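You operate a simulated robot arm through the tools that you are given. There is no shell and no other tool.

You run a simulated robot arm. Do the job below in one go: nothing can be reset, and whatever is moved stays where it is left.

JOB
Crane the block onto the white pallet, then stop the crane.
Fine: land it inside the frame, sling slack and still hooked; lift clear before you travel.
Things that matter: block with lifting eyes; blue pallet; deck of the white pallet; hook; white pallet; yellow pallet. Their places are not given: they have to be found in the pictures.

It is judged by the outcome, as a careful person would: the job done as asked, and still so three seconds after it is handed in. It fails if anything else is knocked over, pushed out of place, dropped, spilled or broken.

ROBOT AND FRAMES
A 7-joint arm with a two-finger parallel gripper, fixed in place. Base frame: the origin is on the floor under the middle of its stand, x ahead of it, y to its left, z up. Units: cm, degrees, N and s.
It reaches about 147.9 cm from its shoulder. Its first joint turns from -166.0 to 166.0 degrees. Payload 4.4 kg.
The tool frame sits at the grasp point between the pads (the TCP): z along the fingers, y along the line on which they close. The tips reach 2.3 cm beyond it. The gripper opens to 9.4 cm. The fingers are 3.8 cm wide and 1 cm thick; the gripper's body (5.4 by 9.6 cm) begins 3.9 cm behind the TCP.
Orientation is told as [roll, pitch, yaw] about the base's x, y, z axes, in that order, counted from this pose: with the fingers straight down and closing along the base's y, the tool's x points along the base's -x, its y along +y and its z along -z.

CONTROLS
- The arm moves only by the tool apply_moves. Its argument "rows" is a list that holds one entry, the list of rows, each a list of 7 numbers: the turn, a rotation vector about the tool's x, y, z in rad, then the shift along the tool's x, y, z in mm, then the finger opening in mm, from 0 to 94. In form: [[[ax, ay, az, x, y, z, gripper], ...]]. A call has 1 to 20 rows; each row shifts and turns the commanded pose from where the row before left it, along the tool's axes as they then stand. A row lasts 0.2 s, in which the tool goes at most 5 cm and 8.6 degrees; a call with a longer step from one row to the next is refused whole, and so is a gripper value outside its range. Where a pose cannot be reached the arm comes as near as it can. A force on the tool above 40 N (or 10 N above the force at the start of the call, whichever is more), or a blocked arm, ends the call early, and 0.2 s more pass. Each finger travels about 7.2 cm/s and halts on what it meets, pressing with about 38 N; the grip force reading is that of the motor and also rises with nothing between the fingers. The clock runs only during rows and for 0.2 s after the last one: add rows that do not move to give the fingers time. The reply holds the time, the measured pose of the TCP, the force on the tool along the base axes, the opening and the grip force, in the units named above and with some noise, with the torque about the TCP (base axes, N m) and any sound that the robot's microphone picked up.
- Cameras (640 x 400 px; columns grow to the right, rows downward): "scene" is fixed at [5.95, -65.09, 170.29]; the picture's right is [0.87, -0.50, 0.00], its down [-0.16, -0.27, -0.95] and it looks along [0.47, 0.82, -0.32] (base axes); focal length 323 px, centre (320, 200). "wrist" rides on the gripper at [8.6, 1.6, -7.4] in the tool frame; the picture's right is [-0.18, 0.98, 0.00], its down [-0.58, -0.11, -0.81] and it looks along [-0.79, -0.15, 0.59] (tool axes); focal length 243 px, centre (320, 200).
- get_image(camera): a new picture of that camera. No time passes.
- probe_pixels(camera, pixels): for up to 12 pixels [column, row] of the newest picture of that camera ("zoom" is the newest enlarged one), the place [x, y, z] in the base frame of the surface seen there, good to about 0.3 cm, but the place of the scene camera against the robot may be out by one fixed shift of up to 1.2 cm in any direction. No time passes.
- close_up(camera, box): a new picture of the part [left, top, right, bottom] of that camera's present view, enlarged. No time passes.
- finish_job(): hands the job in; it is judged then, once.

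Open the gripper and draw the arm clear of the work before you hand the job in, unless the task says otherwise.

The tools are called after "Request:" by a JSON object that holds its "method" and its "body". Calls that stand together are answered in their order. apply_moves: Moves the arm, as the interface text tells. Its arguments: {"type":"object","properties":{"rows":{"type":"array","items":{"type":"array","items":{"type":"array","items":{"type":"number"}}}}},"required":["rows"]} The other tools are called the same way: get_image (camera) takes a picture; probe_pixels (camera, pixels) gives the place of the surface under pixels of a picture; close_up (camera, box) takes an enlarged picture of a part of a camera's view; finish_job () hands the job in.

At the start:

```text
time_s: 0.0
eef_pos: [69.15, 27.83, 154.12]
ee_rot: [0.0, -0.1, -0.1]
force: [-0.8, -0.4, 0.2]
ft_torque: [0.03, 0.02, 0.02]
finger_gap: 9.4
grip_force: 0.1
```

scene: 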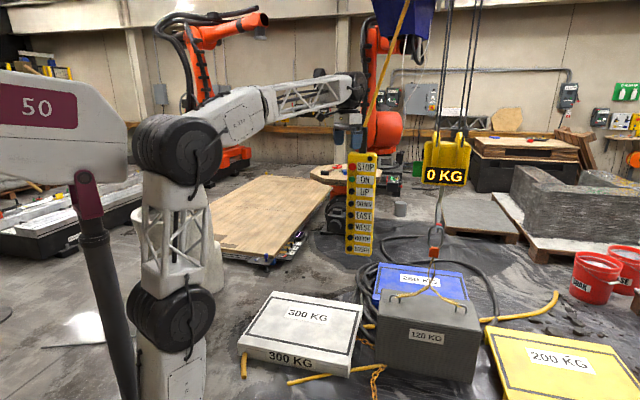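
wrist: 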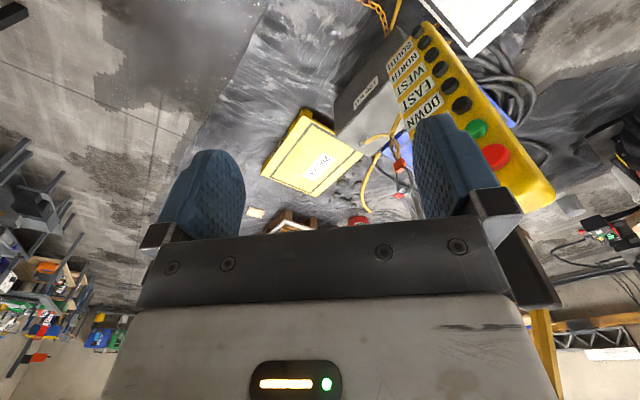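

The scene shows a pendant with labelled buttons (columns 345-377, rows 152-255), a crane hook with a load display "0 KG" at (445,175), and a block at (428,335). I'll zoom in on these before doing anything.

Request:
{"method": "close_up", "body": {"camera": "scene", "box": [320, 130, 480, 270]}}

Request:
{"method": "close_up", "body": {"camera": "wrist", "box": [240, 0, 560, 220]}}

Request:
{"method": "close_up", "body": {"camera": "scene", "box": [220, 220, 640, 400]}}

```text
2.86 times, centred on (400, 200) of scene
```

zoom: 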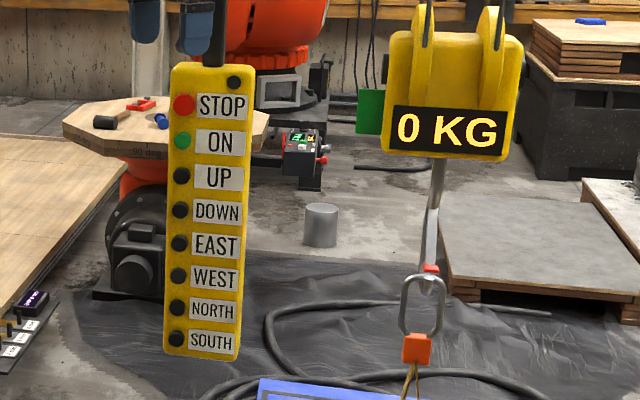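

```text
1.82 times, centred on (400, 110) of wrist
```

zoom: 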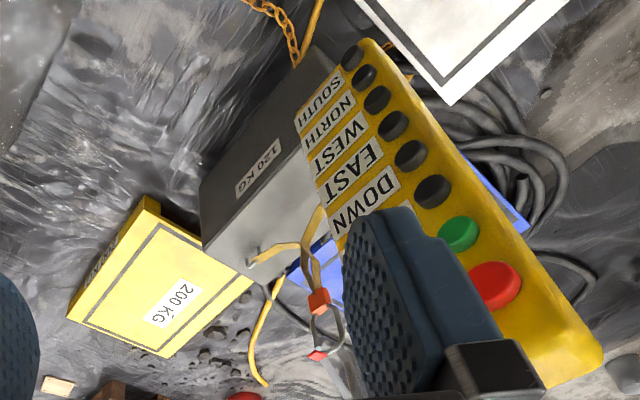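

```text
1.52 times, centred on (430, 310) of scene
```

zoom: 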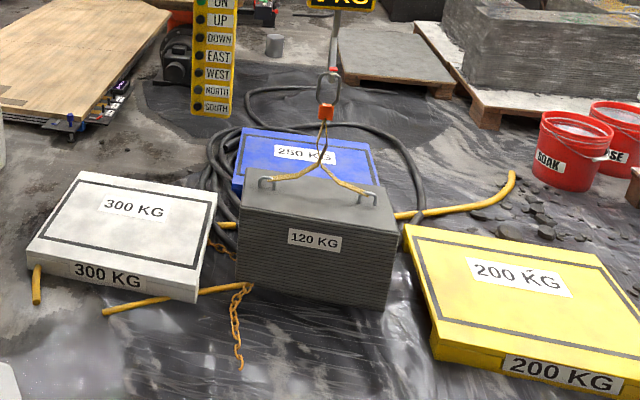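

Now I'll measure the places: pendant buttons, hook, block top, and pallet corners. First a fresh scene picture so the probe pixels apply.

Request:
{"method": "get_image", "body": {"camera": "scene"}}

Request:
{"method": "get_image", "body": {"camera": "wrist"}}

Request:
{"method": "probe_pixels", "body": {"camera": "scene", "pixels": [[352, 167], [351, 179], [351, 192], [350, 204], [350, 216], [350, 227], [349, 238], [349, 249], [347, 154], [376, 155], [375, 256], [346, 253]]}}

Request:
{"method": "probe_pixels", "body": {"camera": "scene", "pixels": [[273, 292], [362, 306], [350, 364], [240, 345], [380, 297], [470, 330], [375, 360], [471, 380], [397, 292], [462, 305], [433, 258], [436, 231]]}}

Request:
{"method": "probe_pixels", "body": {"camera": "scene", "pixels": [[488, 328], [600, 345], [500, 395], [379, 265], [464, 276], [376, 297], [440, 160], [478, 310], [385, 300], [300, 310], [306, 360], [300, 335]]}}

```text
taken
```

scene: 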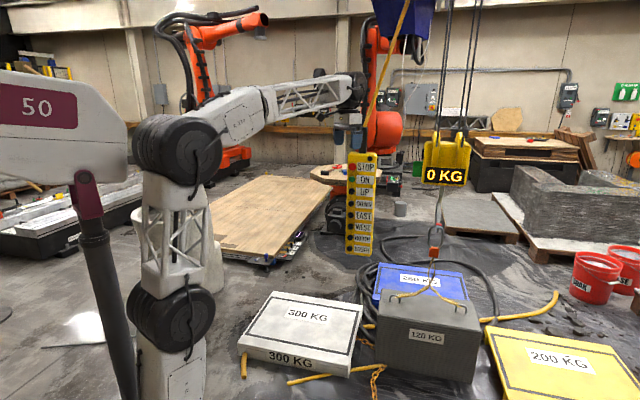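

```text
taken
```

wrist: 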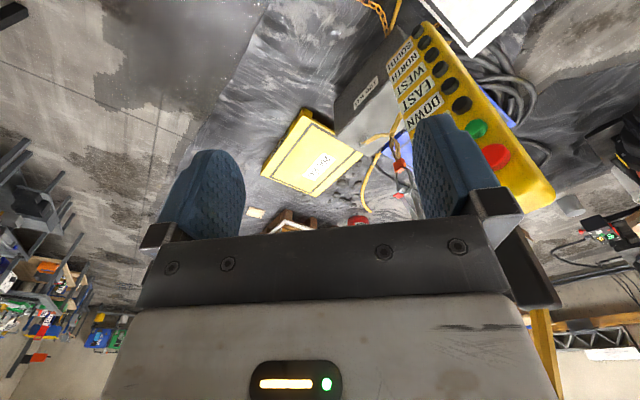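

```text
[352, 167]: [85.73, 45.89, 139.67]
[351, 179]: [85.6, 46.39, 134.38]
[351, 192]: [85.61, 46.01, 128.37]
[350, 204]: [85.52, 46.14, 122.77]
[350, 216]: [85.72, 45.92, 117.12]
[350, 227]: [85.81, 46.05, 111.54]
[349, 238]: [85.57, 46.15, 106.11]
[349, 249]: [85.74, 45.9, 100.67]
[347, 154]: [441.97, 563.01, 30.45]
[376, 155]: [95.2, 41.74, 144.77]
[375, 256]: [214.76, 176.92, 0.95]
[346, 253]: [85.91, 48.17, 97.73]
```

```text
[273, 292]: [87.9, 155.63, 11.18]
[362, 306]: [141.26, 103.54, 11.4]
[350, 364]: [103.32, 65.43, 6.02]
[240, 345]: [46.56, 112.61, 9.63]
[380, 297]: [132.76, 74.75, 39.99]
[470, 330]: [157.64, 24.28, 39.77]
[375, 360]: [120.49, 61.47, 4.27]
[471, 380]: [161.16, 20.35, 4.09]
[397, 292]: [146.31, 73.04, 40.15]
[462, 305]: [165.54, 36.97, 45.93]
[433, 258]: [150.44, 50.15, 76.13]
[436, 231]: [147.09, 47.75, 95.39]
```

```text
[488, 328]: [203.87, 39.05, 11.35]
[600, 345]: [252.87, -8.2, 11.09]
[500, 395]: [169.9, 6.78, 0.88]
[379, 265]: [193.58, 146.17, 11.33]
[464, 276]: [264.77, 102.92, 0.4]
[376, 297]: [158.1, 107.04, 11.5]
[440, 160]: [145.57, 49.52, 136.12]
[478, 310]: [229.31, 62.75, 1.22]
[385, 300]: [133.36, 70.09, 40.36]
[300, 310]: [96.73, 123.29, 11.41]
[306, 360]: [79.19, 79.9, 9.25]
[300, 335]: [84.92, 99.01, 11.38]
```

The pendant's buttons lie in a vertical column at about (85.7, 46), 5.5 cm apart, from z=139.7 (STOP) down to 100.7 (SOUTH). I'll zoom further on the pendant, its suspension, and any direction signs around the crane.

Request:
{"method": "close_up", "body": {"camera": "scene", "box": [330, 0, 490, 100]}}

Request:
{"method": "close_up", "body": {"camera": "scene", "box": [320, 90, 400, 140]}}

Request:
{"method": "close_up", "body": {"camera": "scene", "box": [0, 0, 640, 400]}}

Request:
{"method": "close_up", "body": {"camera": "scene", "box": [330, 145, 394, 185]}}

Request:
{"method": "probe_pixels", "body": {"camera": "zoom", "pixels": [[170, 150], [280, 150], [430, 150], [170, 250], [300, 250], [430, 250], [220, 220], [215, 345], [170, 345], [430, 350], [450, 200], [460, 100]]}}

```text
4.00 times, centred on (410, 50) of scene
```

zoom: 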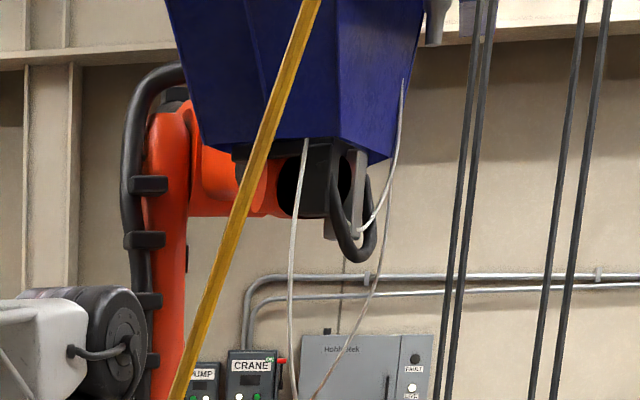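

```text
8.00 times, centred on (360, 115) of scene
```

zoom: 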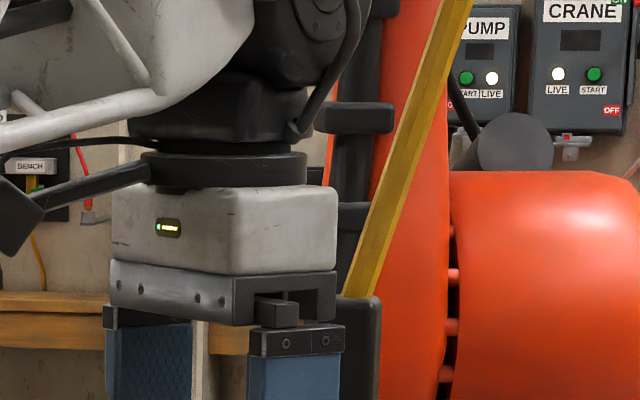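

```text
1.00 times, centred on (320, 200) of scene (not enlarged: the box is as wide or as high as the picture)
```

zoom: 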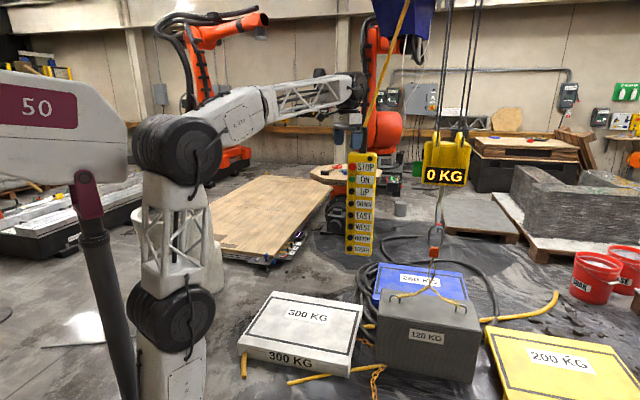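

```text
10.00 times, centred on (362, 165) of scene
```

zoom: 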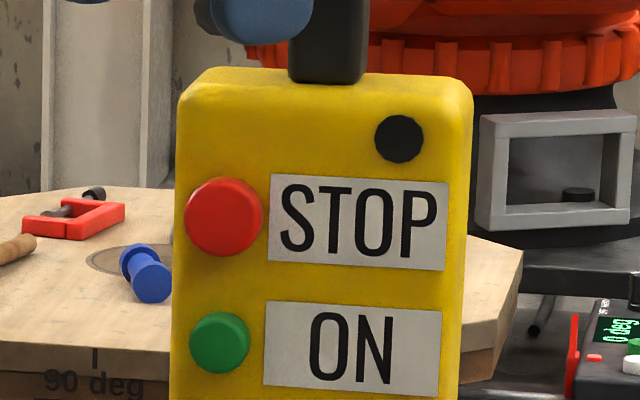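

```text
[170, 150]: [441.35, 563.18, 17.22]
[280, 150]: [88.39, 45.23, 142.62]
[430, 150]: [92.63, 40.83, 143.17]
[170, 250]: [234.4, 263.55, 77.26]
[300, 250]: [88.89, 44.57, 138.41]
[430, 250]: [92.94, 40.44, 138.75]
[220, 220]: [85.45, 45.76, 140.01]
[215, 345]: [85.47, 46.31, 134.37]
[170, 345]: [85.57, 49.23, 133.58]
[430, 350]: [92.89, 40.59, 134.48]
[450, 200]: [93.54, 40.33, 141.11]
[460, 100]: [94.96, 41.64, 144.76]
```

Button faces protrude about 1.2–1.6 cm from a pendant face whose normal is about (-0.7,-0.7). I'll probe the yellow cable above the pendant, the crane ropes and the blue box to learn what moves with what.

Request:
{"method": "probe_pixels", "body": {"camera": "scene", "pixels": [[405, 3], [395, 35], [385, 70], [373, 105], [366, 125], [472, 20], [465, 60], [482, 5], [460, 100], [400, 20], [445, 175], [430, 150]]}}

Request:
{"method": "probe_pixels", "body": {"camera": "wrist", "pixels": [[496, 155], [476, 129], [461, 104], [450, 84], [440, 68], [432, 55], [424, 42], [416, 30], [535, 195], [550, 190], [400, 60], [455, 60]]}}

Request:
{"method": "close_up", "body": {"camera": "scene", "box": [230, 270, 390, 390]}}

Request:
{"method": "probe_pixels", "body": {"camera": "zoom", "pixels": [[160, 92], [505, 150], [478, 330], [50, 275], [185, 95], [490, 148], [450, 340], [60, 270], [478, 390], [40, 300], [520, 155], [175, 85]]}}

```text
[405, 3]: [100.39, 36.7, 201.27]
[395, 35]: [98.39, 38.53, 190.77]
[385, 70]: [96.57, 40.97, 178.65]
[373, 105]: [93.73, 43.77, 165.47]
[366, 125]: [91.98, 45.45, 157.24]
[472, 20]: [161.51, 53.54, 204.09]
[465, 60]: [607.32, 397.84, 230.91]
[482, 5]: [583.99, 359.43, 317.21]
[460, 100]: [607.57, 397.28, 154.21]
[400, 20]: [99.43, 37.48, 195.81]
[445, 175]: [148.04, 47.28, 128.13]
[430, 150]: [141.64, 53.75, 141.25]
```

```text
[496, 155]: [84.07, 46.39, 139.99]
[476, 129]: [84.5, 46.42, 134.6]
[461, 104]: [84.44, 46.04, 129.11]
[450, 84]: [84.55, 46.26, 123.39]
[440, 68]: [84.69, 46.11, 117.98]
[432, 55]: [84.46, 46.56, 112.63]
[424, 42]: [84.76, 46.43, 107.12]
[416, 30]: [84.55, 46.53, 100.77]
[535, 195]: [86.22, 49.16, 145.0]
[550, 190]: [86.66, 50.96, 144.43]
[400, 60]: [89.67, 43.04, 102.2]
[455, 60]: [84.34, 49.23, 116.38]
```

```text
3.33 times, centred on (310, 330) of scene
```

zoom: 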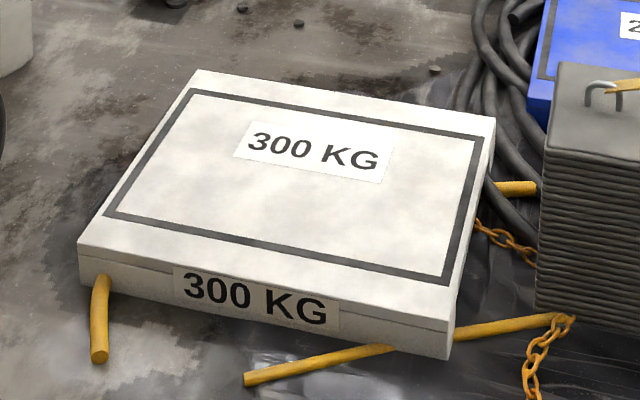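

```text
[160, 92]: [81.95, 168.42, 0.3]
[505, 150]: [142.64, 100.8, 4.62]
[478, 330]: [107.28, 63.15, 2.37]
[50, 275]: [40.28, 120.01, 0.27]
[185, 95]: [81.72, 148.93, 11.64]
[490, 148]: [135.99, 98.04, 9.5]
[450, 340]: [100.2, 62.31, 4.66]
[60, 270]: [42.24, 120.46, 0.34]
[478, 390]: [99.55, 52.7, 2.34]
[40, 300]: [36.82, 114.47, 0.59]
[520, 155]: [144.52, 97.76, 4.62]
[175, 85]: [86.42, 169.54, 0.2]
```

The wrist camera places the buttons at about x=84.5, y=46.3, so the scene camera reads about 1.1 cm high in x. Next I'll zoom on the block and the pallet frame to get their geometry.

Request:
{"method": "close_up", "body": {"camera": "scene", "box": [360, 250, 500, 390]}}

Request:
{"method": "probe_pixels", "body": {"camera": "zoom", "pixels": [[165, 150], [375, 150], [420, 230], [160, 205], [300, 215], [200, 180], [345, 200], [150, 320], [400, 370], [250, 240], [160, 300], [405, 240]]}}

Request:
{"method": "close_up", "body": {"camera": "scene", "box": [230, 270, 390, 390]}}

Request:
{"method": "probe_pixels", "body": {"camera": "zoom", "pixels": [[191, 93], [480, 139], [445, 281], [108, 213], [200, 75], [490, 120], [452, 315], [85, 245], [300, 180], [200, 150], [350, 220], [455, 300]]}}

```text
2.86 times, centred on (430, 320) of scene
```

zoom: 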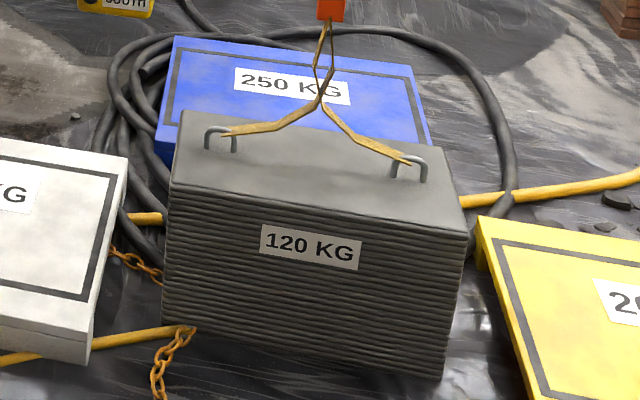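

```text
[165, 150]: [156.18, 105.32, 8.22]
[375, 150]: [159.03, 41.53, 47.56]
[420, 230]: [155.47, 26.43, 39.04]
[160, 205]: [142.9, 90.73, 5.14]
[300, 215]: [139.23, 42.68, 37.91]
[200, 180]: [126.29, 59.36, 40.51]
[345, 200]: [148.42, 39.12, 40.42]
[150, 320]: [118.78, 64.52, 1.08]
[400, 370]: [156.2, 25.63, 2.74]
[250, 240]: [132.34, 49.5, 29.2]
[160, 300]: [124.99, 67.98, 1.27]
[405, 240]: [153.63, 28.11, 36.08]
```

```text
3.33 times, centred on (310, 330) of scene
```

zoom: 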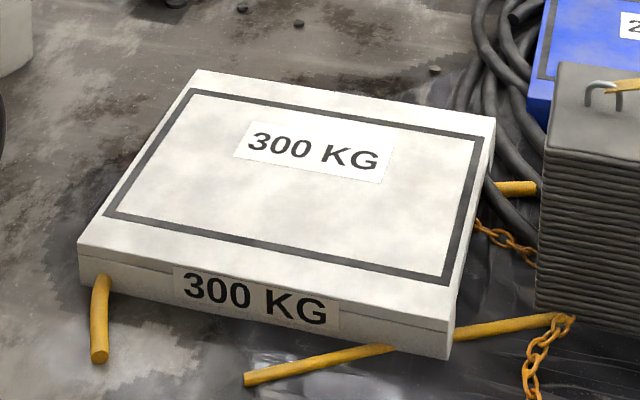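

```text
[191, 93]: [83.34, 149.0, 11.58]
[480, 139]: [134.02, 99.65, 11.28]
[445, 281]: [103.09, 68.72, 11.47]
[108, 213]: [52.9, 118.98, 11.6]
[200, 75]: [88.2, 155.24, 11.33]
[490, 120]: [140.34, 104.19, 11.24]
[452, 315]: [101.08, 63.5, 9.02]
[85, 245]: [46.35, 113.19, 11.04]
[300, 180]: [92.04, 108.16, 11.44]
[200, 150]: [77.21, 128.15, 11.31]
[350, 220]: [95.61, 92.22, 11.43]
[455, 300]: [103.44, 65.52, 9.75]
```

Geometry so far: the white frame is about 71×44 cm, centred near (93.3, 109.1) with its long axis along (0.71,-0.71). The block is about 59×26 cm with the same orientation, centred near (149.5, 50). I'll turn the gripper so the closed fingers point horizontally at the pendant face, about 25 cm away, in place.

Request:
{"method": "apply_moves", "body": {"rows": [[[0, 0, -0.131, 0, 0, 0, 60], [0, 0, -0.131, 0, 0, 0, 30], [0, 0, -0.131, 0, 0, 0, 10], [0, 0, -0.131, 0, 0, 0, 0], [0, 0, -0.131, 0, 0, 0, 0], [0, 0, -0.13, 0, 0, 0, 0], [0, -0.131, 0, 0, 0, 0, 0], [0, -0.131, 0, 0, 0, 0, 0], [0, -0.131, 0, 0, 0, 0, 0], [0, -0.131, 0, 0, 0, 0, 0], [0, -0.131, 0, 0, 0, 0, 0], [0, -0.131, 0, 0, 0, 0, 0], [0, -0.131, 0, 0, 0, 0, 0], [0, -0.131, 0, 0, 0, 0, 0], [0, -0.131, 0, 0, 0, 0, 0], [0, -0.131, 0, 0, 0, 0, 0], [0, -0.131, 0, 0, 0, 0, 0], [0, -0.13, 0, 0, 0, 0, 0], [0, 0, 0, 0, 0, 0, 0]]]}}

Request:
{"method": "get_image", "body": {"camera": "scene"}}

Request:
{"method": "get_image", "body": {"camera": "wrist"}}

```text
time_s: 4.0
eef_pos: [69.19, 28.01, 154.17]
ee_rot: [-165.4, -90.0, -149.5]
force: [0.5, 0.1, -0.2]
ft_torque: [0.02, -0.01, -0.01]
finger_gap: 0.0
grip_force: 38.5
```

```text
taken
```

scene: 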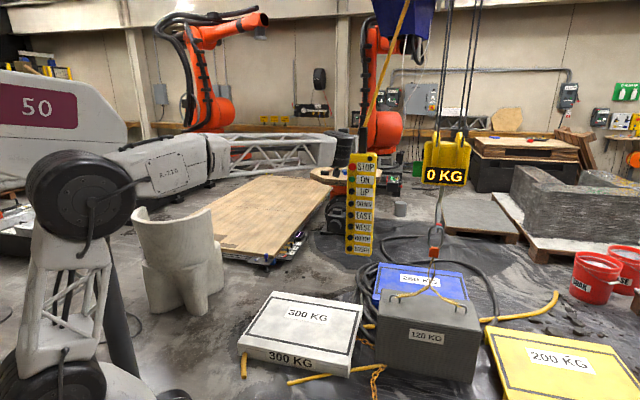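

```text
taken
```

wrist: 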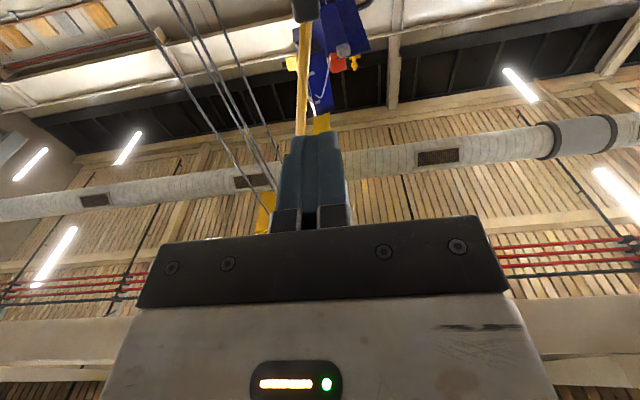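

The gripper now points at the pendant at 45°, and the scene view of the buttons is unobstructed. I'll lower the tool about 45 cm, still 25 cm short of the face, so the wrist camera sees the pendant buttons and I can calibrate their places.

Request:
{"method": "apply_moves", "body": {"rows": [[[0, 0, 0, 45, 0, 0, 0], [0, 0, 0, 45, 0, 0, 0], [0, 0, 0, 45, 0, 0, 0], [0, 0, 0, 45, 0, 0, 0], [0, 0, 0, 45, 0, 0, 0], [0, 0, 0, 45, 0, 0, 0], [0, 0, 0, 45, 0, 0, 0], [0, 0, 0, 45, 0, 0, 0], [0, 0, 0, 45, 0, 0, 0], [0, 0, 0, 45, 0, 0, 0], [0, 0, 0, 0, 0, 0, 0]]]}}

Request:
{"method": "get_image", "body": {"camera": "wrist"}}

Request:
{"method": "get_image", "body": {"camera": "scene"}}

```text
time_s: 6.4
eef_pos: [69.11, 27.96, 109.11]
ee_rot: [176.3, -89.9, -131.3]
force: [-0.1, 0.3, 0.3]
ft_torque: [-0.01, 0.01, 0.03]
finger_gap: 0.0
grip_force: 37.5
```

```text
taken
```

wrist: 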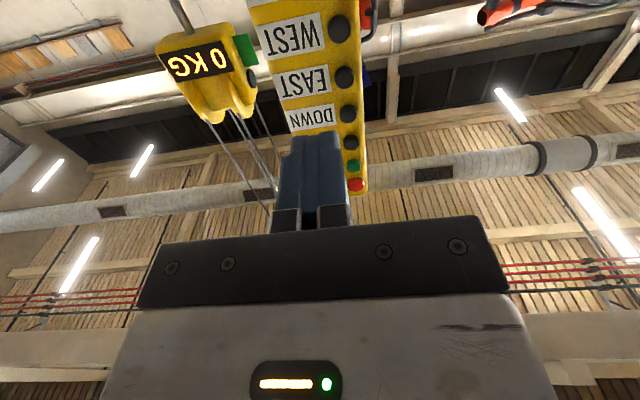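

```text
taken
```

scene: 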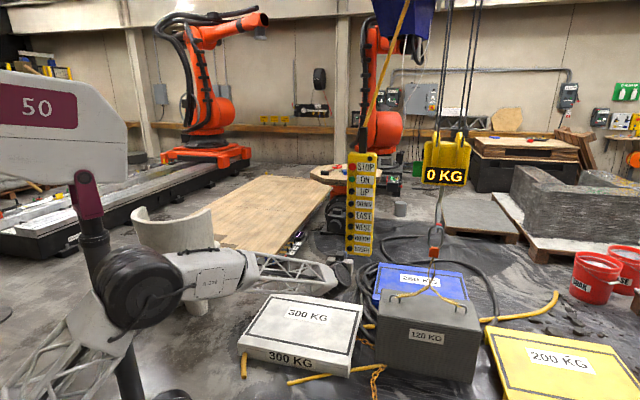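

The wrist view shows the pendant from below, with the buttons at (340,28) down to (356,184). I'll zoom in to measure the button centres and the pendant's thickness.

Request:
{"method": "close_up", "body": {"camera": "wrist", "box": [240, 0, 400, 200]}}

Request:
{"method": "probe_pixels", "body": {"camera": "wrist", "pixels": [[340, 28], [346, 77], [349, 114], [352, 143], [354, 165], [357, 184], [290, 40], [300, 82], [310, 115], [328, 60], [358, 60], [357, 25]]}}

Request:
{"method": "close_up", "body": {"camera": "scene", "box": [330, 145, 394, 185]}}

Request:
{"method": "close_up", "body": {"camera": "scene", "box": [330, 180, 394, 220]}}

Request:
{"method": "close_up", "body": {"camera": "scene", "box": [330, 220, 394, 260]}}

```text
2.00 times, centred on (320, 100) of wrist
```

zoom: 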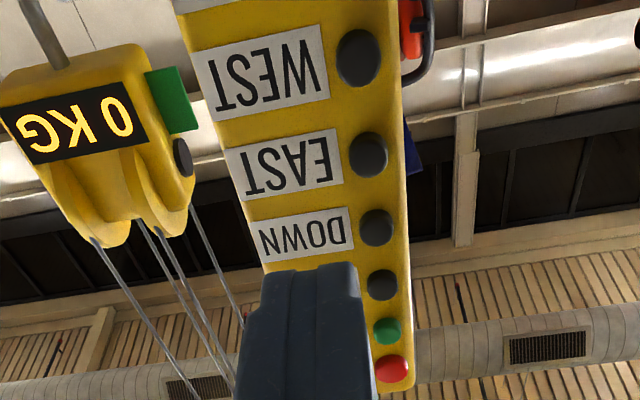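

```text
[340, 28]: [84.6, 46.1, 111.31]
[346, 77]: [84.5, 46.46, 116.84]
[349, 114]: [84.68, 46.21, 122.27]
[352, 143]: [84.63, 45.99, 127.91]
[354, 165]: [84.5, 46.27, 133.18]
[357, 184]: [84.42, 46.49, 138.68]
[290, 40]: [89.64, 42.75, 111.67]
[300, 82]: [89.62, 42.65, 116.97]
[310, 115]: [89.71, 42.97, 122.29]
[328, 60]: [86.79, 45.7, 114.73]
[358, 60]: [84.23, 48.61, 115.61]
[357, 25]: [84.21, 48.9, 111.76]
```

```text
10.00 times, centred on (362, 165) of scene
```

zoom: 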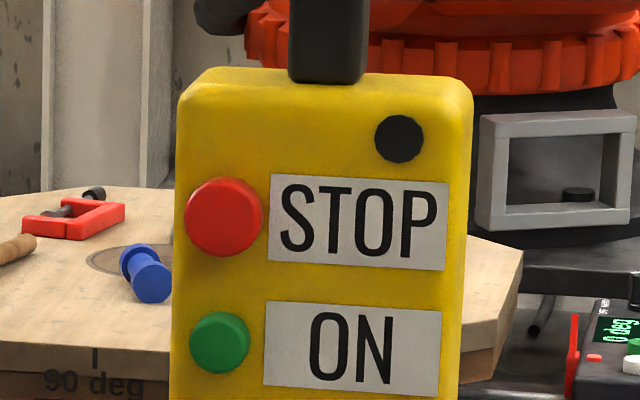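

```text
10.00 times, centred on (362, 200) of scene
```

zoom: 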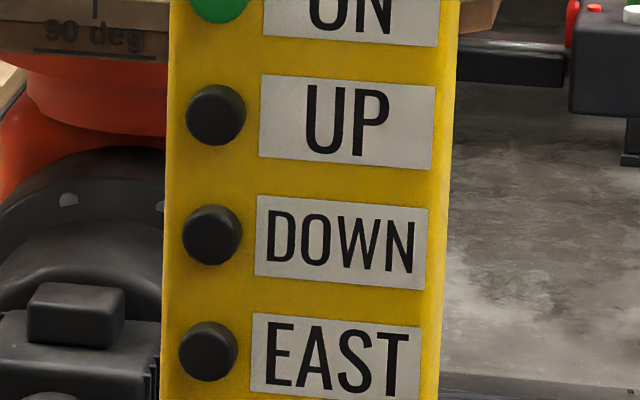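

```text
10.00 times, centred on (362, 240) of scene
```

zoom: 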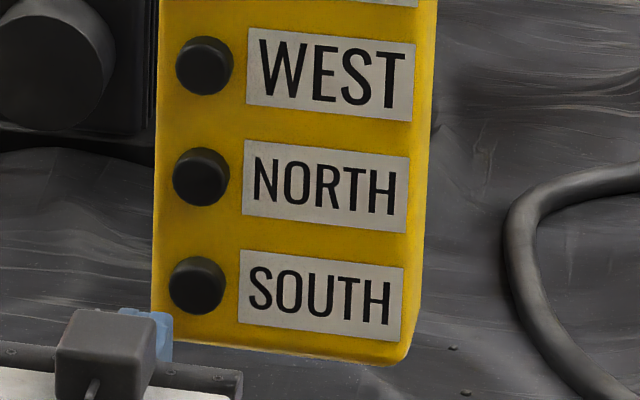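

Averaging the views from above and below, the button heights in the robot frame are: STOP 139.4, ON 133.9, UP 128.4, DOWN 122.9, EAST 117.4, WEST 112.0, NORTH 106.4, SOUTH 101. The caps' fronts lie at n=(x+y)/√2≈92.4. I'll raise the tool to ON's height, align, and approach to about 2 cm short of it.

Request:
{"method": "apply_moves", "body": {"rows": [[[0, 0, 0, -45, 17, 0, 0], [0, 0, 0, -45, 0, 0, 0], [0, 0, 0, -45, 0, 0, 0], [0, 0, 0, -45, 0, 0, 0], [0, 0, 0, -45, 0, 0, 0], [0, 0, 0, -23, 0, 0, 0], [0, 0, 0, 0, 0, 40, 0], [0, 0, 0, 0, 0, 40, 0], [0, 0, 0, 0, 0, 40, 0], [0, 0, 0, 0, 0, 40, 0], [0, 0, 0, 0, 0, 33, 0], [0, 0, 0, 0, 0, 0, 0], [0, 0, 0, 0, 0, 0, 0]]]}}

Request:
{"method": "get_image", "body": {"camera": "wrist"}}

Request:
{"method": "get_image", "body": {"camera": "scene"}}

Request:
{"method": "close_up", "body": {"camera": "scene", "box": [320, 145, 400, 195]}}

```text
time_s: 9.2
eef_pos: [81.64, 42.82, 133.83]
ee_rot: [169.1, -89.8, -124.1]
force: [0.1, 0.5, 0.4]
ft_torque: [-0.01, 0.02, 0.01]
finger_gap: 0.02
grip_force: 38.3
```

```text
taken
```

wrist: 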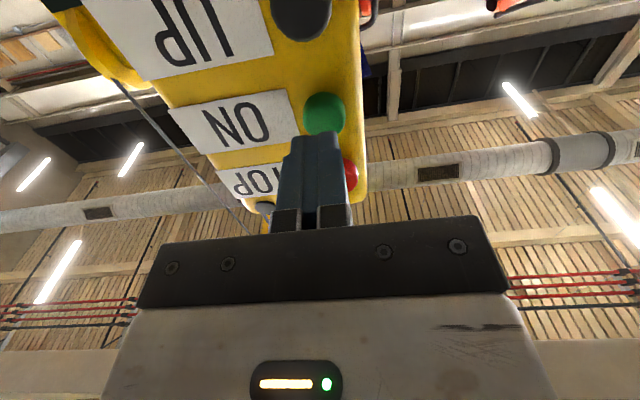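

```text
taken
```

scene: 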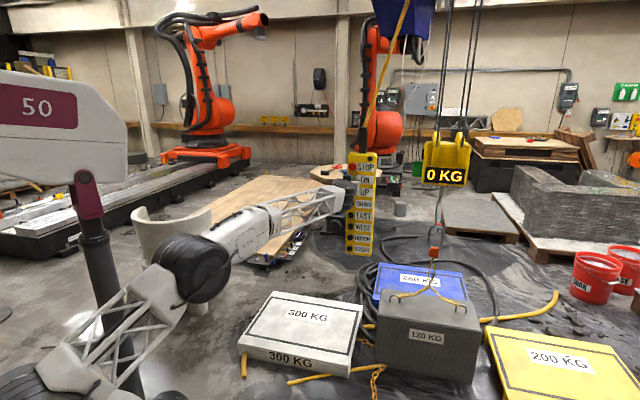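

```text
8.00 times, centred on (360, 170) of scene
```

zoom: 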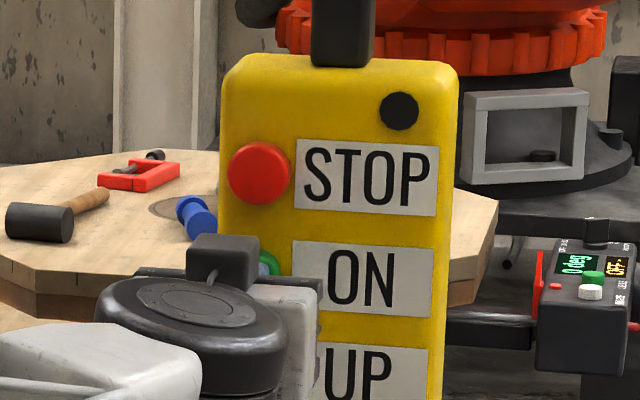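

The tips sit about 2 cm in front of the green ON button, which is at (325,112) in the wrist view. I'll probe the button against the fingertips to confirm alignment.

Request:
{"method": "probe_pixels", "body": {"camera": "wrist", "pixels": [[325, 112], [318, 100], [335, 115], [310, 120], [342, 120], [307, 142], [335, 140], [320, 140], [350, 175], [290, 15], [260, 120], [355, 30]]}}

Request:
{"method": "close_up", "body": {"camera": "wrist", "box": [220, 0, 420, 200]}}

```text
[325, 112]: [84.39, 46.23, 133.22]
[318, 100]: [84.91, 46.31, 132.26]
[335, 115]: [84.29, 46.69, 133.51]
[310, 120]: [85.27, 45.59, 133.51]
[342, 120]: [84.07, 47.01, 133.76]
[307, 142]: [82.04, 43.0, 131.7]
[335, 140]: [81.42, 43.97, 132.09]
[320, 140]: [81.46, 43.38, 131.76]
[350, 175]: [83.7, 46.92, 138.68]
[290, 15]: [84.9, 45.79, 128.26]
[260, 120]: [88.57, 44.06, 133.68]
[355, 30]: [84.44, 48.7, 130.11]
```

```text
2.00 times, centred on (320, 100) of wrist
```

zoom: 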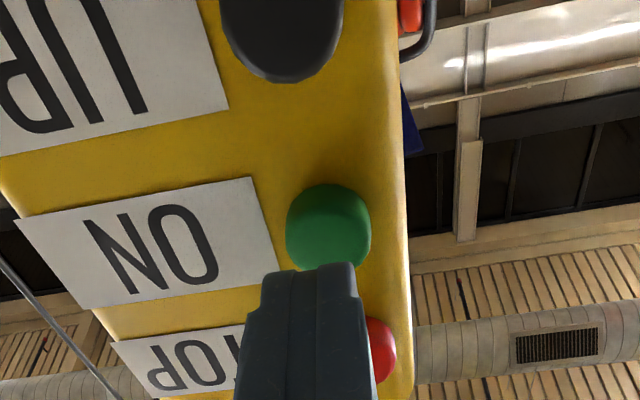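

The green cap spans u=26.2–28.1 and my fingertips are at u=27.45, so I'll shift 3 mm left. Then I'll advance to just before contact, about 18 mm, and read the force.

Request:
{"method": "apply_moves", "body": {"rows": [[[0, 0, 0, 0, 3, 9, 0], [0, 0, 0, 0, 0, 9, 0], [0, 0, 0, 0, 0, 0, 0]]]}}

Request:
{"method": "close_up", "body": {"camera": "wrist", "box": [220, 0, 420, 200]}}

```text
time_s: 10.0
eef_pos: [82.64, 44.24, 133.88]
ee_rot: [-158.0, -90.0, -156.8]
force: [0.5, 0.3, -0.2]
ft_torque: [0.02, 0.01, 0.01]
finger_gap: 0.01
grip_force: 38.2
```

```text
2.00 times, centred on (320, 100) of wrist
```

zoom: 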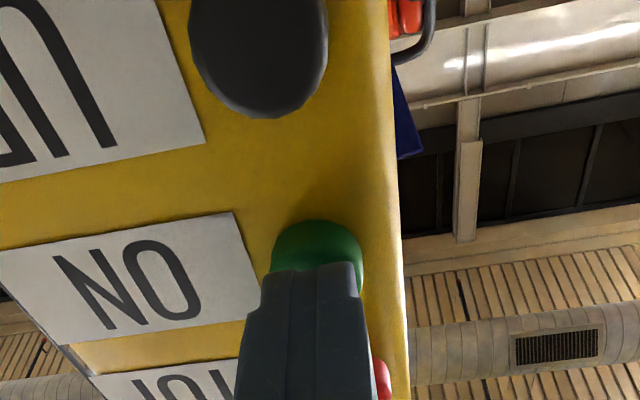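

No contact force yet, and the fingertip almost touches the green cap. I'll press ON in 2 mm steps, hold briefly, and back off in the same call.

Request:
{"method": "apply_moves", "body": {"rows": [[[0, 0, 0, 0, 0, 2, 0], [0, 0, 0, 0, 0, 2, 0], [0, 0, 0, 0, 0, 1, 0]]]}}

Request:
{"method": "close_up", "body": {"camera": "wrist", "box": [220, 0, 420, 200]}}

Request:
{"method": "close_up", "body": {"camera": "scene", "box": [320, 130, 480, 270]}}

```text
time_s: 10.8
eef_pos: [82.91, 44.69, 133.96]
ee_rot: [156.6, -90.0, -111.6]
force: [0.0, -0.4, -0.2]
ft_torque: [-0.01, 0.0, 0.02]
finger_gap: 0.0
grip_force: 37.2
```

```text
2.00 times, centred on (320, 100) of wrist
```

zoom: 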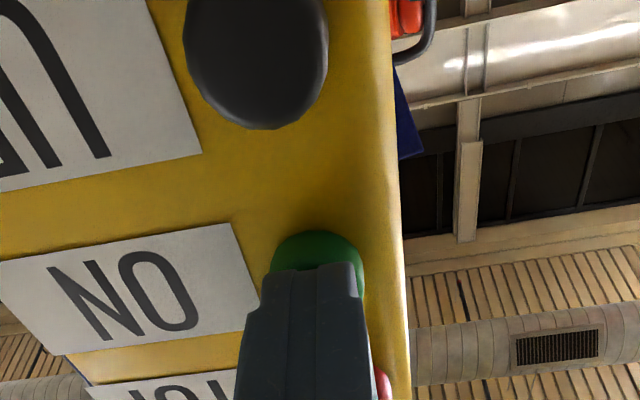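

```text
2.86 times, centred on (400, 200) of scene
```

zoom: 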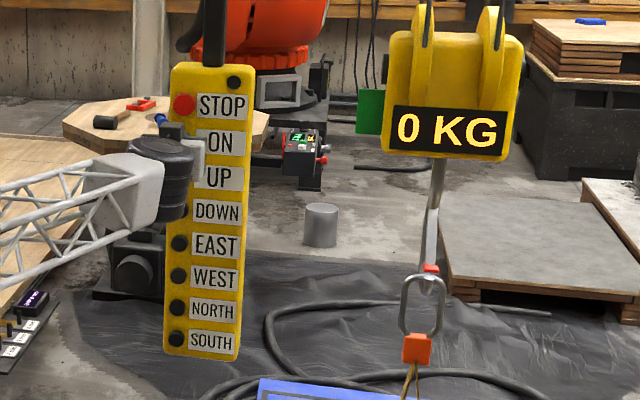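

Still no force, with the tip at n≈92.5. I'll continue forward in small steps.

Request:
{"method": "apply_moves", "body": {"rows": [[[0, 0, 0, 0, 0, 1.5, 0], [0, 0, 0, 0, 0, 1.5, 0]]]}}

```text
time_s: 11.4
eef_pos: [83.26, 44.85, 133.81]
ee_rot: [169.2, -89.8, -124.1]
force: [-1.7, -1.7, -0.3]
ft_torque: [-0.05, 0.04, -0.02]
finger_gap: 0.0
grip_force: 37.4
```

Contact: about 2.4 N is pushing back at tip n≈92.9. I'll press on a few mm more.

Request:
{"method": "apply_moves", "body": {"rows": [[[0, 0, 0, 0, 0, 1.5, 0], [0, 0, 0, 0, 0, 1.5, 0]]]}}

Request:
{"method": "close_up", "body": {"camera": "scene", "box": [320, 130, 480, 270]}}

Request:
{"method": "close_up", "body": {"camera": "wrist", "box": [220, 0, 420, 200]}}

```text
time_s: 12.0
eef_pos: [83.39, 44.85, 134.0]
ee_rot: [-178.0, -89.9, -137.0]
force: [-6.4, -4.2, -0.8]
ft_torque: [0.03, 0.04, 0.02]
finger_gap: 0.01
grip_force: 38.3
heard: click
```

```text
2.86 times, centred on (400, 200) of scene
```

zoom: 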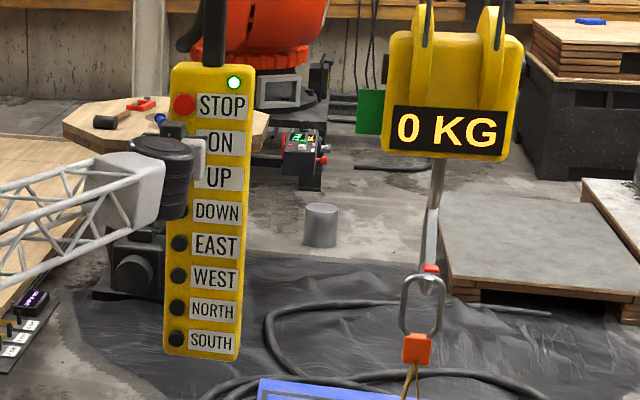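

```text
2.00 times, centred on (320, 100) of wrist
```

zoom: 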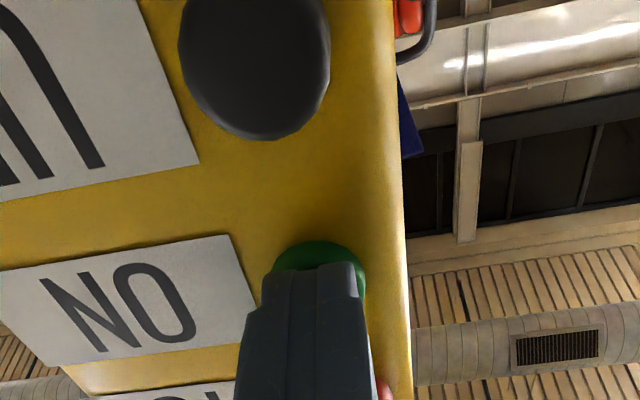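

ON clicked at about 7.7 N and its green lamp at (233,82) in the zoom is lit. I'll back off 15 mm and go down 5.5 cm to UP's height.

Request:
{"method": "apply_moves", "body": {"rows": [[[0, 0, 0, 0, 0, -15, 0], [0, 0, 0, 28, 0, 0, 0], [0, 0, 0, 27, 0, 0, 0], [0, 0, 0, 0, 0, 0, 0]]]}}

Request:
{"method": "get_image", "body": {"camera": "wrist"}}

Request:
{"method": "get_image", "body": {"camera": "scene"}}

```text
time_s: 13.0
eef_pos: [82.36, 43.99, 128.44]
ee_rot: [-173.0, -89.9, -142.0]
force: [-0.6, -0.3, 0.7]
ft_torque: [-0.04, -0.04, 0.02]
finger_gap: 0.0
grip_force: 37.7
```

```text
taken
```

wrist: 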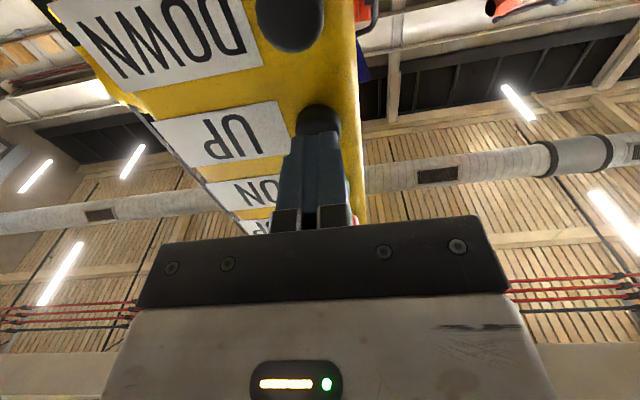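

```text
taken
```

scene: 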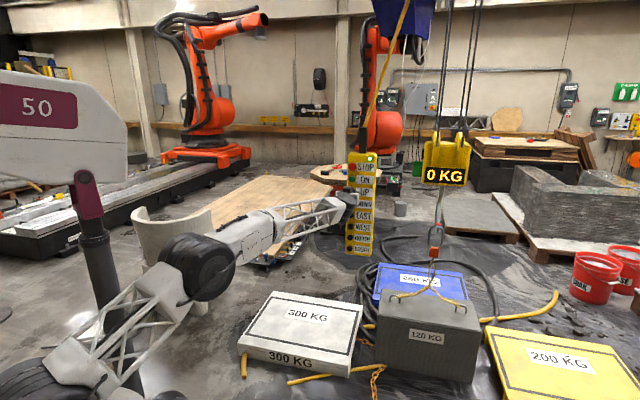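

The fingertip is in front of the UP button (wrist (318,118)) and the lamp stays on. I'll give UP a short test press of about 0.4 s and release it to see how fast the hoist moves.

Request:
{"method": "apply_moves", "body": {"rows": [[[0, 0, 0, 0, 0, 10, 0], [0, 0, 0, 0, 0, 5, 0], [0, 0, 0, 0, 0, 0, 0], [0, 0, 0, 0, 0, -8, 0], [0, 0, 0, 0, 0, 0, 0]]]}}

Request:
{"method": "get_image", "body": {"camera": "scene"}}

Request:
{"method": "close_up", "body": {"camera": "scene", "box": [380, 130, 500, 310]}}

```text
time_s: 14.2
eef_pos: [82.91, 44.48, 128.41]
ee_rot: [169.9, -90.0, -124.9]
force: [0.0, 0.7, 0.0]
ft_torque: [0.03, -0.02, -0.01]
finger_gap: 0.02
grip_force: 38.4
heard: click
```

```text
taken
```

scene: 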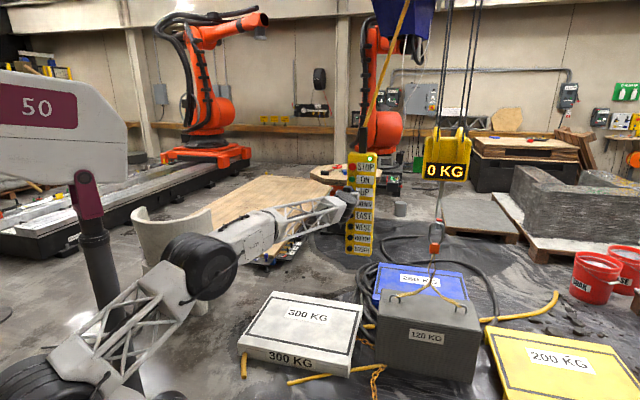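

```text
2.22 times, centred on (440, 220) of scene
```

zoom: 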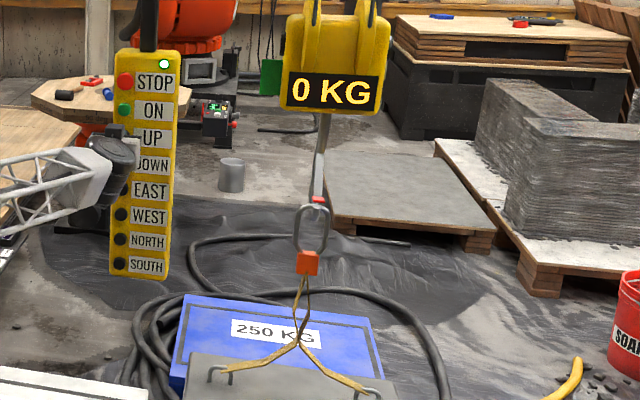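

UP works: the hook rose about 5 px (roughly 2.5–3 cm) during that tap, and the display still reads 0 KG. I'll probe the hook height, then hold UP about 0.6 s.

Request:
{"method": "probe_pixels", "body": {"camera": "scene", "pixels": [[445, 170], [436, 240], [436, 248], [433, 262]]}}

Request:
{"method": "apply_moves", "body": {"rows": [[[0, 0, 0, 0, 0, 8, 0], [0, 0, 0, 0, 0, 0, 0], [0, 0, 0, 0, 0, 0, 0], [0, 0, 0, 0, 0, -8, 0], [0, 0, 0, 0, 0, 0, 0]]]}}

Request:
{"method": "get_image", "body": {"camera": "scene"}}

Request:
{"method": "close_up", "body": {"camera": "scene", "box": [380, 130, 500, 310]}}

```text
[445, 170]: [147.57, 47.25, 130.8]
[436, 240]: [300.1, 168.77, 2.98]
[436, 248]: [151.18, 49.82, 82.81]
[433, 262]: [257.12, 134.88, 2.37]
```

```text
time_s: 15.4
eef_pos: [82.86, 44.29, 128.41]
ee_rot: [164.7, -90.0, -119.6]
force: [0.0, -0.9, -0.2]
ft_torque: [0.0, -0.04, -0.01]
finger_gap: 0.01
grip_force: 38.2
heard: click
```

```text
taken
```

scene: 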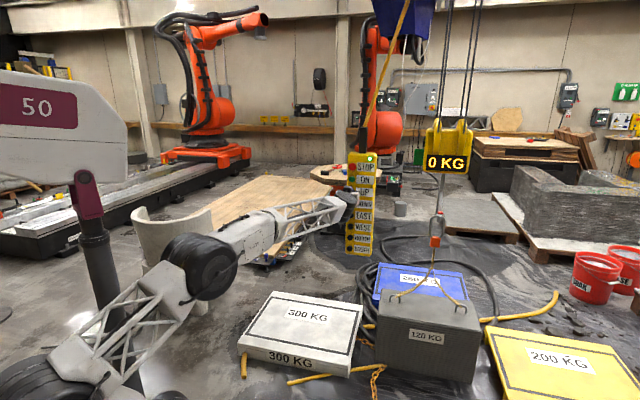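

```text
2.22 times, centred on (440, 220) of scene
```

zoom: 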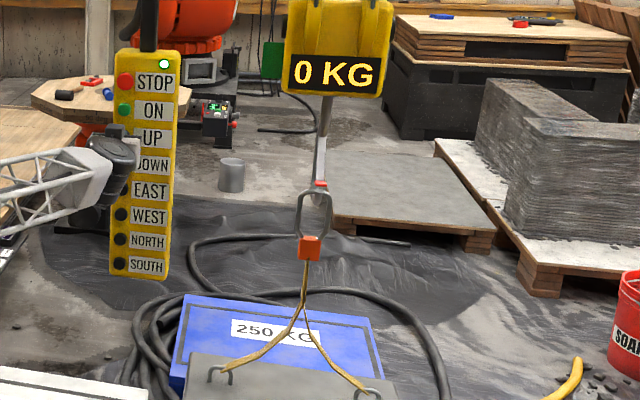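

The sling is nearly taut now and the hook rose about another 4.5 cm. I'll hold UP again for about 0.6 s and check the load reading.

Request:
{"method": "apply_moves", "body": {"rows": [[[0, 0, 0, 0, 0, 8, 0], [0, 0, 0, 0, 0, 0, 0], [0, 0, 0, 0, 0, 0, 0], [0, 0, 0, 0, 0, -8, 0], [0, 0, 0, 0, 0, 0, 0]]]}}

Request:
{"method": "get_image", "body": {"camera": "scene"}}

Request:
{"method": "close_up", "body": {"camera": "scene", "box": [380, 130, 500, 310]}}

```text
time_s: 16.6
eef_pos: [82.82, 44.35, 128.3]
ee_rot: [163.2, -90.0, -118.1]
force: [-0.3, 0.4, 0.4]
ft_torque: [0.01, -0.03, -0.02]
finger_gap: 0.01
grip_force: 37.9
heard: click
```

```text
taken
```

scene: 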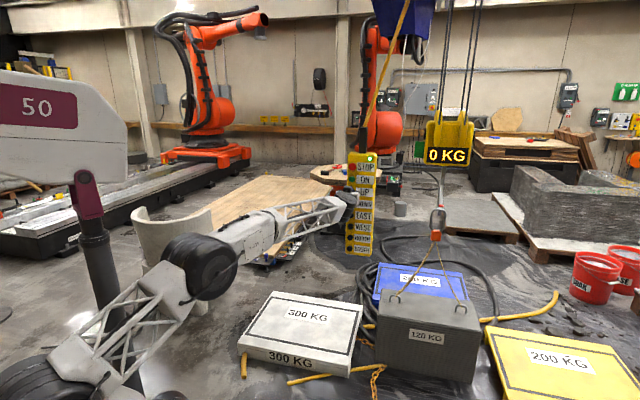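

```text
2.22 times, centred on (440, 220) of scene
```

zoom: 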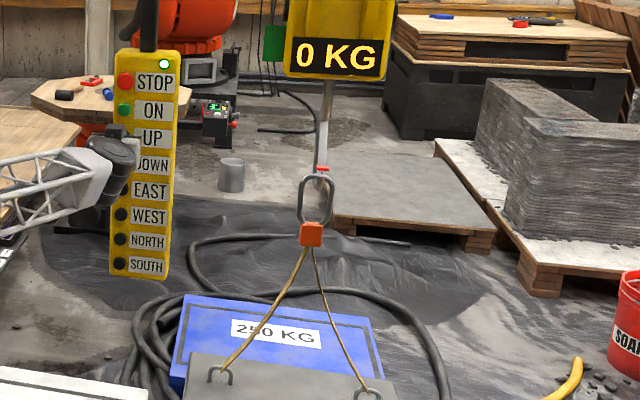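

The sling is almost straight and the display still shows 0 KG. I'll hold UP once more for about 0.6 s.

Request:
{"method": "apply_moves", "body": {"rows": [[[0, 0, 0, 0, 0, 8, 0], [0, 0, 0, 0, 0, 0, 0], [0, 0, 0, 0, 0, 0, 0], [0, 0, 0, 0, 0, -8, 0], [0, 0, 0, 0, 0, 0, 0]]]}}

Request:
{"method": "get_image", "body": {"camera": "scene"}}

Request:
{"method": "close_up", "body": {"camera": "scene", "box": [380, 130, 500, 310]}}

```text
time_s: 17.8
eef_pos: [82.9, 44.51, 128.43]
ee_rot: [167.0, -90.0, -122.2]
force: [-0.4, -0.9, 0.0]
ft_torque: [0.0, 0.0, -0.03]
finger_gap: 0.02
grip_force: 37.7
heard: click
```

```text
taken
```

scene: 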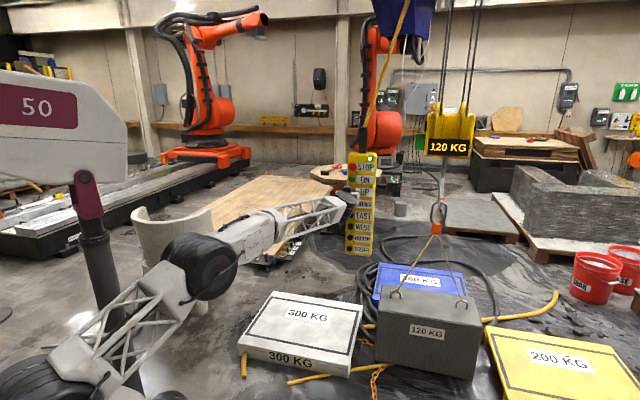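

```text
2.22 times, centred on (440, 220) of scene
```

zoom: 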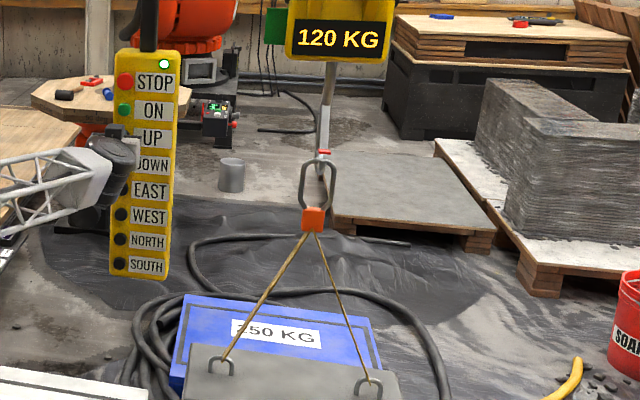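

The load reads 120 KG and the block has just lifted. It hangs straight, with no visible drift. I'll hold UP for about 2 s to get clear of the pallets.

Request:
{"method": "apply_moves", "body": {"rows": [[[0, 0, 0, 0, 0, 8, 0], [0, 0, 0, 0, 0, 0, 0], [0, 0, 0, 0, 0, 0, 0], [0, 0, 0, 0, 0, 0, 0], [0, 0, 0, 0, 0, 0, 0], [0, 0, 0, 0, 0, 0, 0], [0, 0, 0, 0, 0, 0, 0], [0, 0, 0, 0, 0, 0, 0], [0, 0, 0, 0, 0, 0, 0], [0, 0, 0, 0, 0, 0, 0], [0, 0, 0, 0, 0, -8, 0], [0, 0, 0, 0, 0, 0, 0]]]}}

Request:
{"method": "get_image", "body": {"camera": "scene"}}

Request:
{"method": "close_up", "body": {"camera": "scene", "box": [360, 250, 500, 390]}}

```text
time_s: 20.4
eef_pos: [82.86, 44.38, 128.28]
ee_rot: [149.4, -89.9, -104.4]
force: [0.2, 0.3, 1.0]
ft_torque: [0.03, 0.0, -0.03]
finger_gap: 0.02
grip_force: 37.9
heard: click
```

```text
taken
```

scene: 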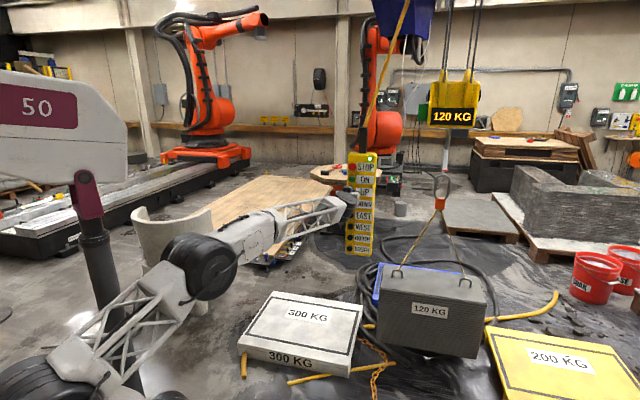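

```text
2.86 times, centred on (430, 320) of scene
```

zoom: 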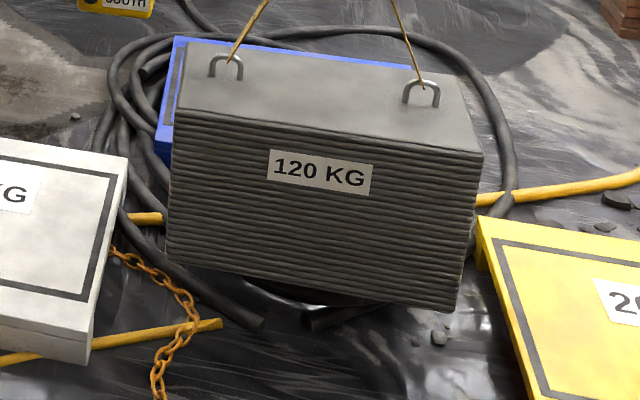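

The block is well up now. I'll probe its height and position.

Request:
{"method": "probe_pixels", "body": {"camera": "zoom", "pixels": [[300, 110], [200, 100], [460, 140], [185, 255], [440, 300], [300, 275], [320, 165], [380, 60], [250, 250], [178, 130], [470, 165], [445, 305]]}}

Request:
{"method": "probe_pixels", "body": {"camera": "scene", "pixels": [[453, 116], [440, 203], [402, 271], [464, 281]]}}

```text
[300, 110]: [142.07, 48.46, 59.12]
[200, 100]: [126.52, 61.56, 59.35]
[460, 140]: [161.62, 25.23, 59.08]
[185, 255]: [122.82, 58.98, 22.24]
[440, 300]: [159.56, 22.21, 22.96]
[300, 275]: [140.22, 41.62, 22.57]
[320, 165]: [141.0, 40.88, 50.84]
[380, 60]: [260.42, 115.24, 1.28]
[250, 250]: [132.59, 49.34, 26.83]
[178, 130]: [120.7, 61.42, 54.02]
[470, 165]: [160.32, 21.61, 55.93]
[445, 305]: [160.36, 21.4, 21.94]
```

```text
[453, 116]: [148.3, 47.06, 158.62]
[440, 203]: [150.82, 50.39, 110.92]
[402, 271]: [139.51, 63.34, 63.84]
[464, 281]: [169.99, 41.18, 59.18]
```

The block bottom is at about 19–20 cm and the pallet decks are at 11.5 cm. I'll add about 7 cm more clearance with a 1 s UP press.

Request:
{"method": "apply_moves", "body": {"rows": [[[0, 0, 0, 0, 0, 8, 0], [0, 0, 0, 0, 0, 0, 0], [0, 0, 0, 0, 0, 0, 0], [0, 0, 0, 0, 0, 0, 0], [0, 0, 0, 0, 0, 0, 0], [0, 0, 0, 0, 0, -8, 0], [0, 0, 0, 0, 0, 0, 0], [0, 0, 0, 0, 0, 0, 0]]]}}

Request:
{"method": "get_image", "body": {"camera": "scene"}}

Request:
{"method": "probe_pixels", "body": {"camera": "scene", "pixels": [[430, 300], [420, 295], [415, 345], [453, 108], [440, 195], [430, 310]]}}

```text
time_s: 22.2
eef_pos: [82.87, 44.45, 128.55]
ee_rot: [175.5, -90.0, -130.5]
force: [0.1, -0.2, -0.4]
ft_torque: [-0.04, 0.0, 0.03]
finger_gap: 0.0
grip_force: 38.0
heard: click
```

```text
taken
```

scene: 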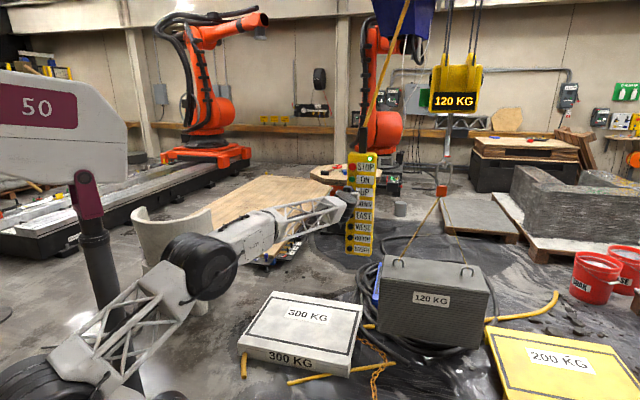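

```text
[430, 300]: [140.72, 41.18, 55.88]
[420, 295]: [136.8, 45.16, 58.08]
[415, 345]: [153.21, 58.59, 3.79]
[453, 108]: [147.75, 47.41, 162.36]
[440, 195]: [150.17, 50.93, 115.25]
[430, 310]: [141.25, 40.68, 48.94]
```

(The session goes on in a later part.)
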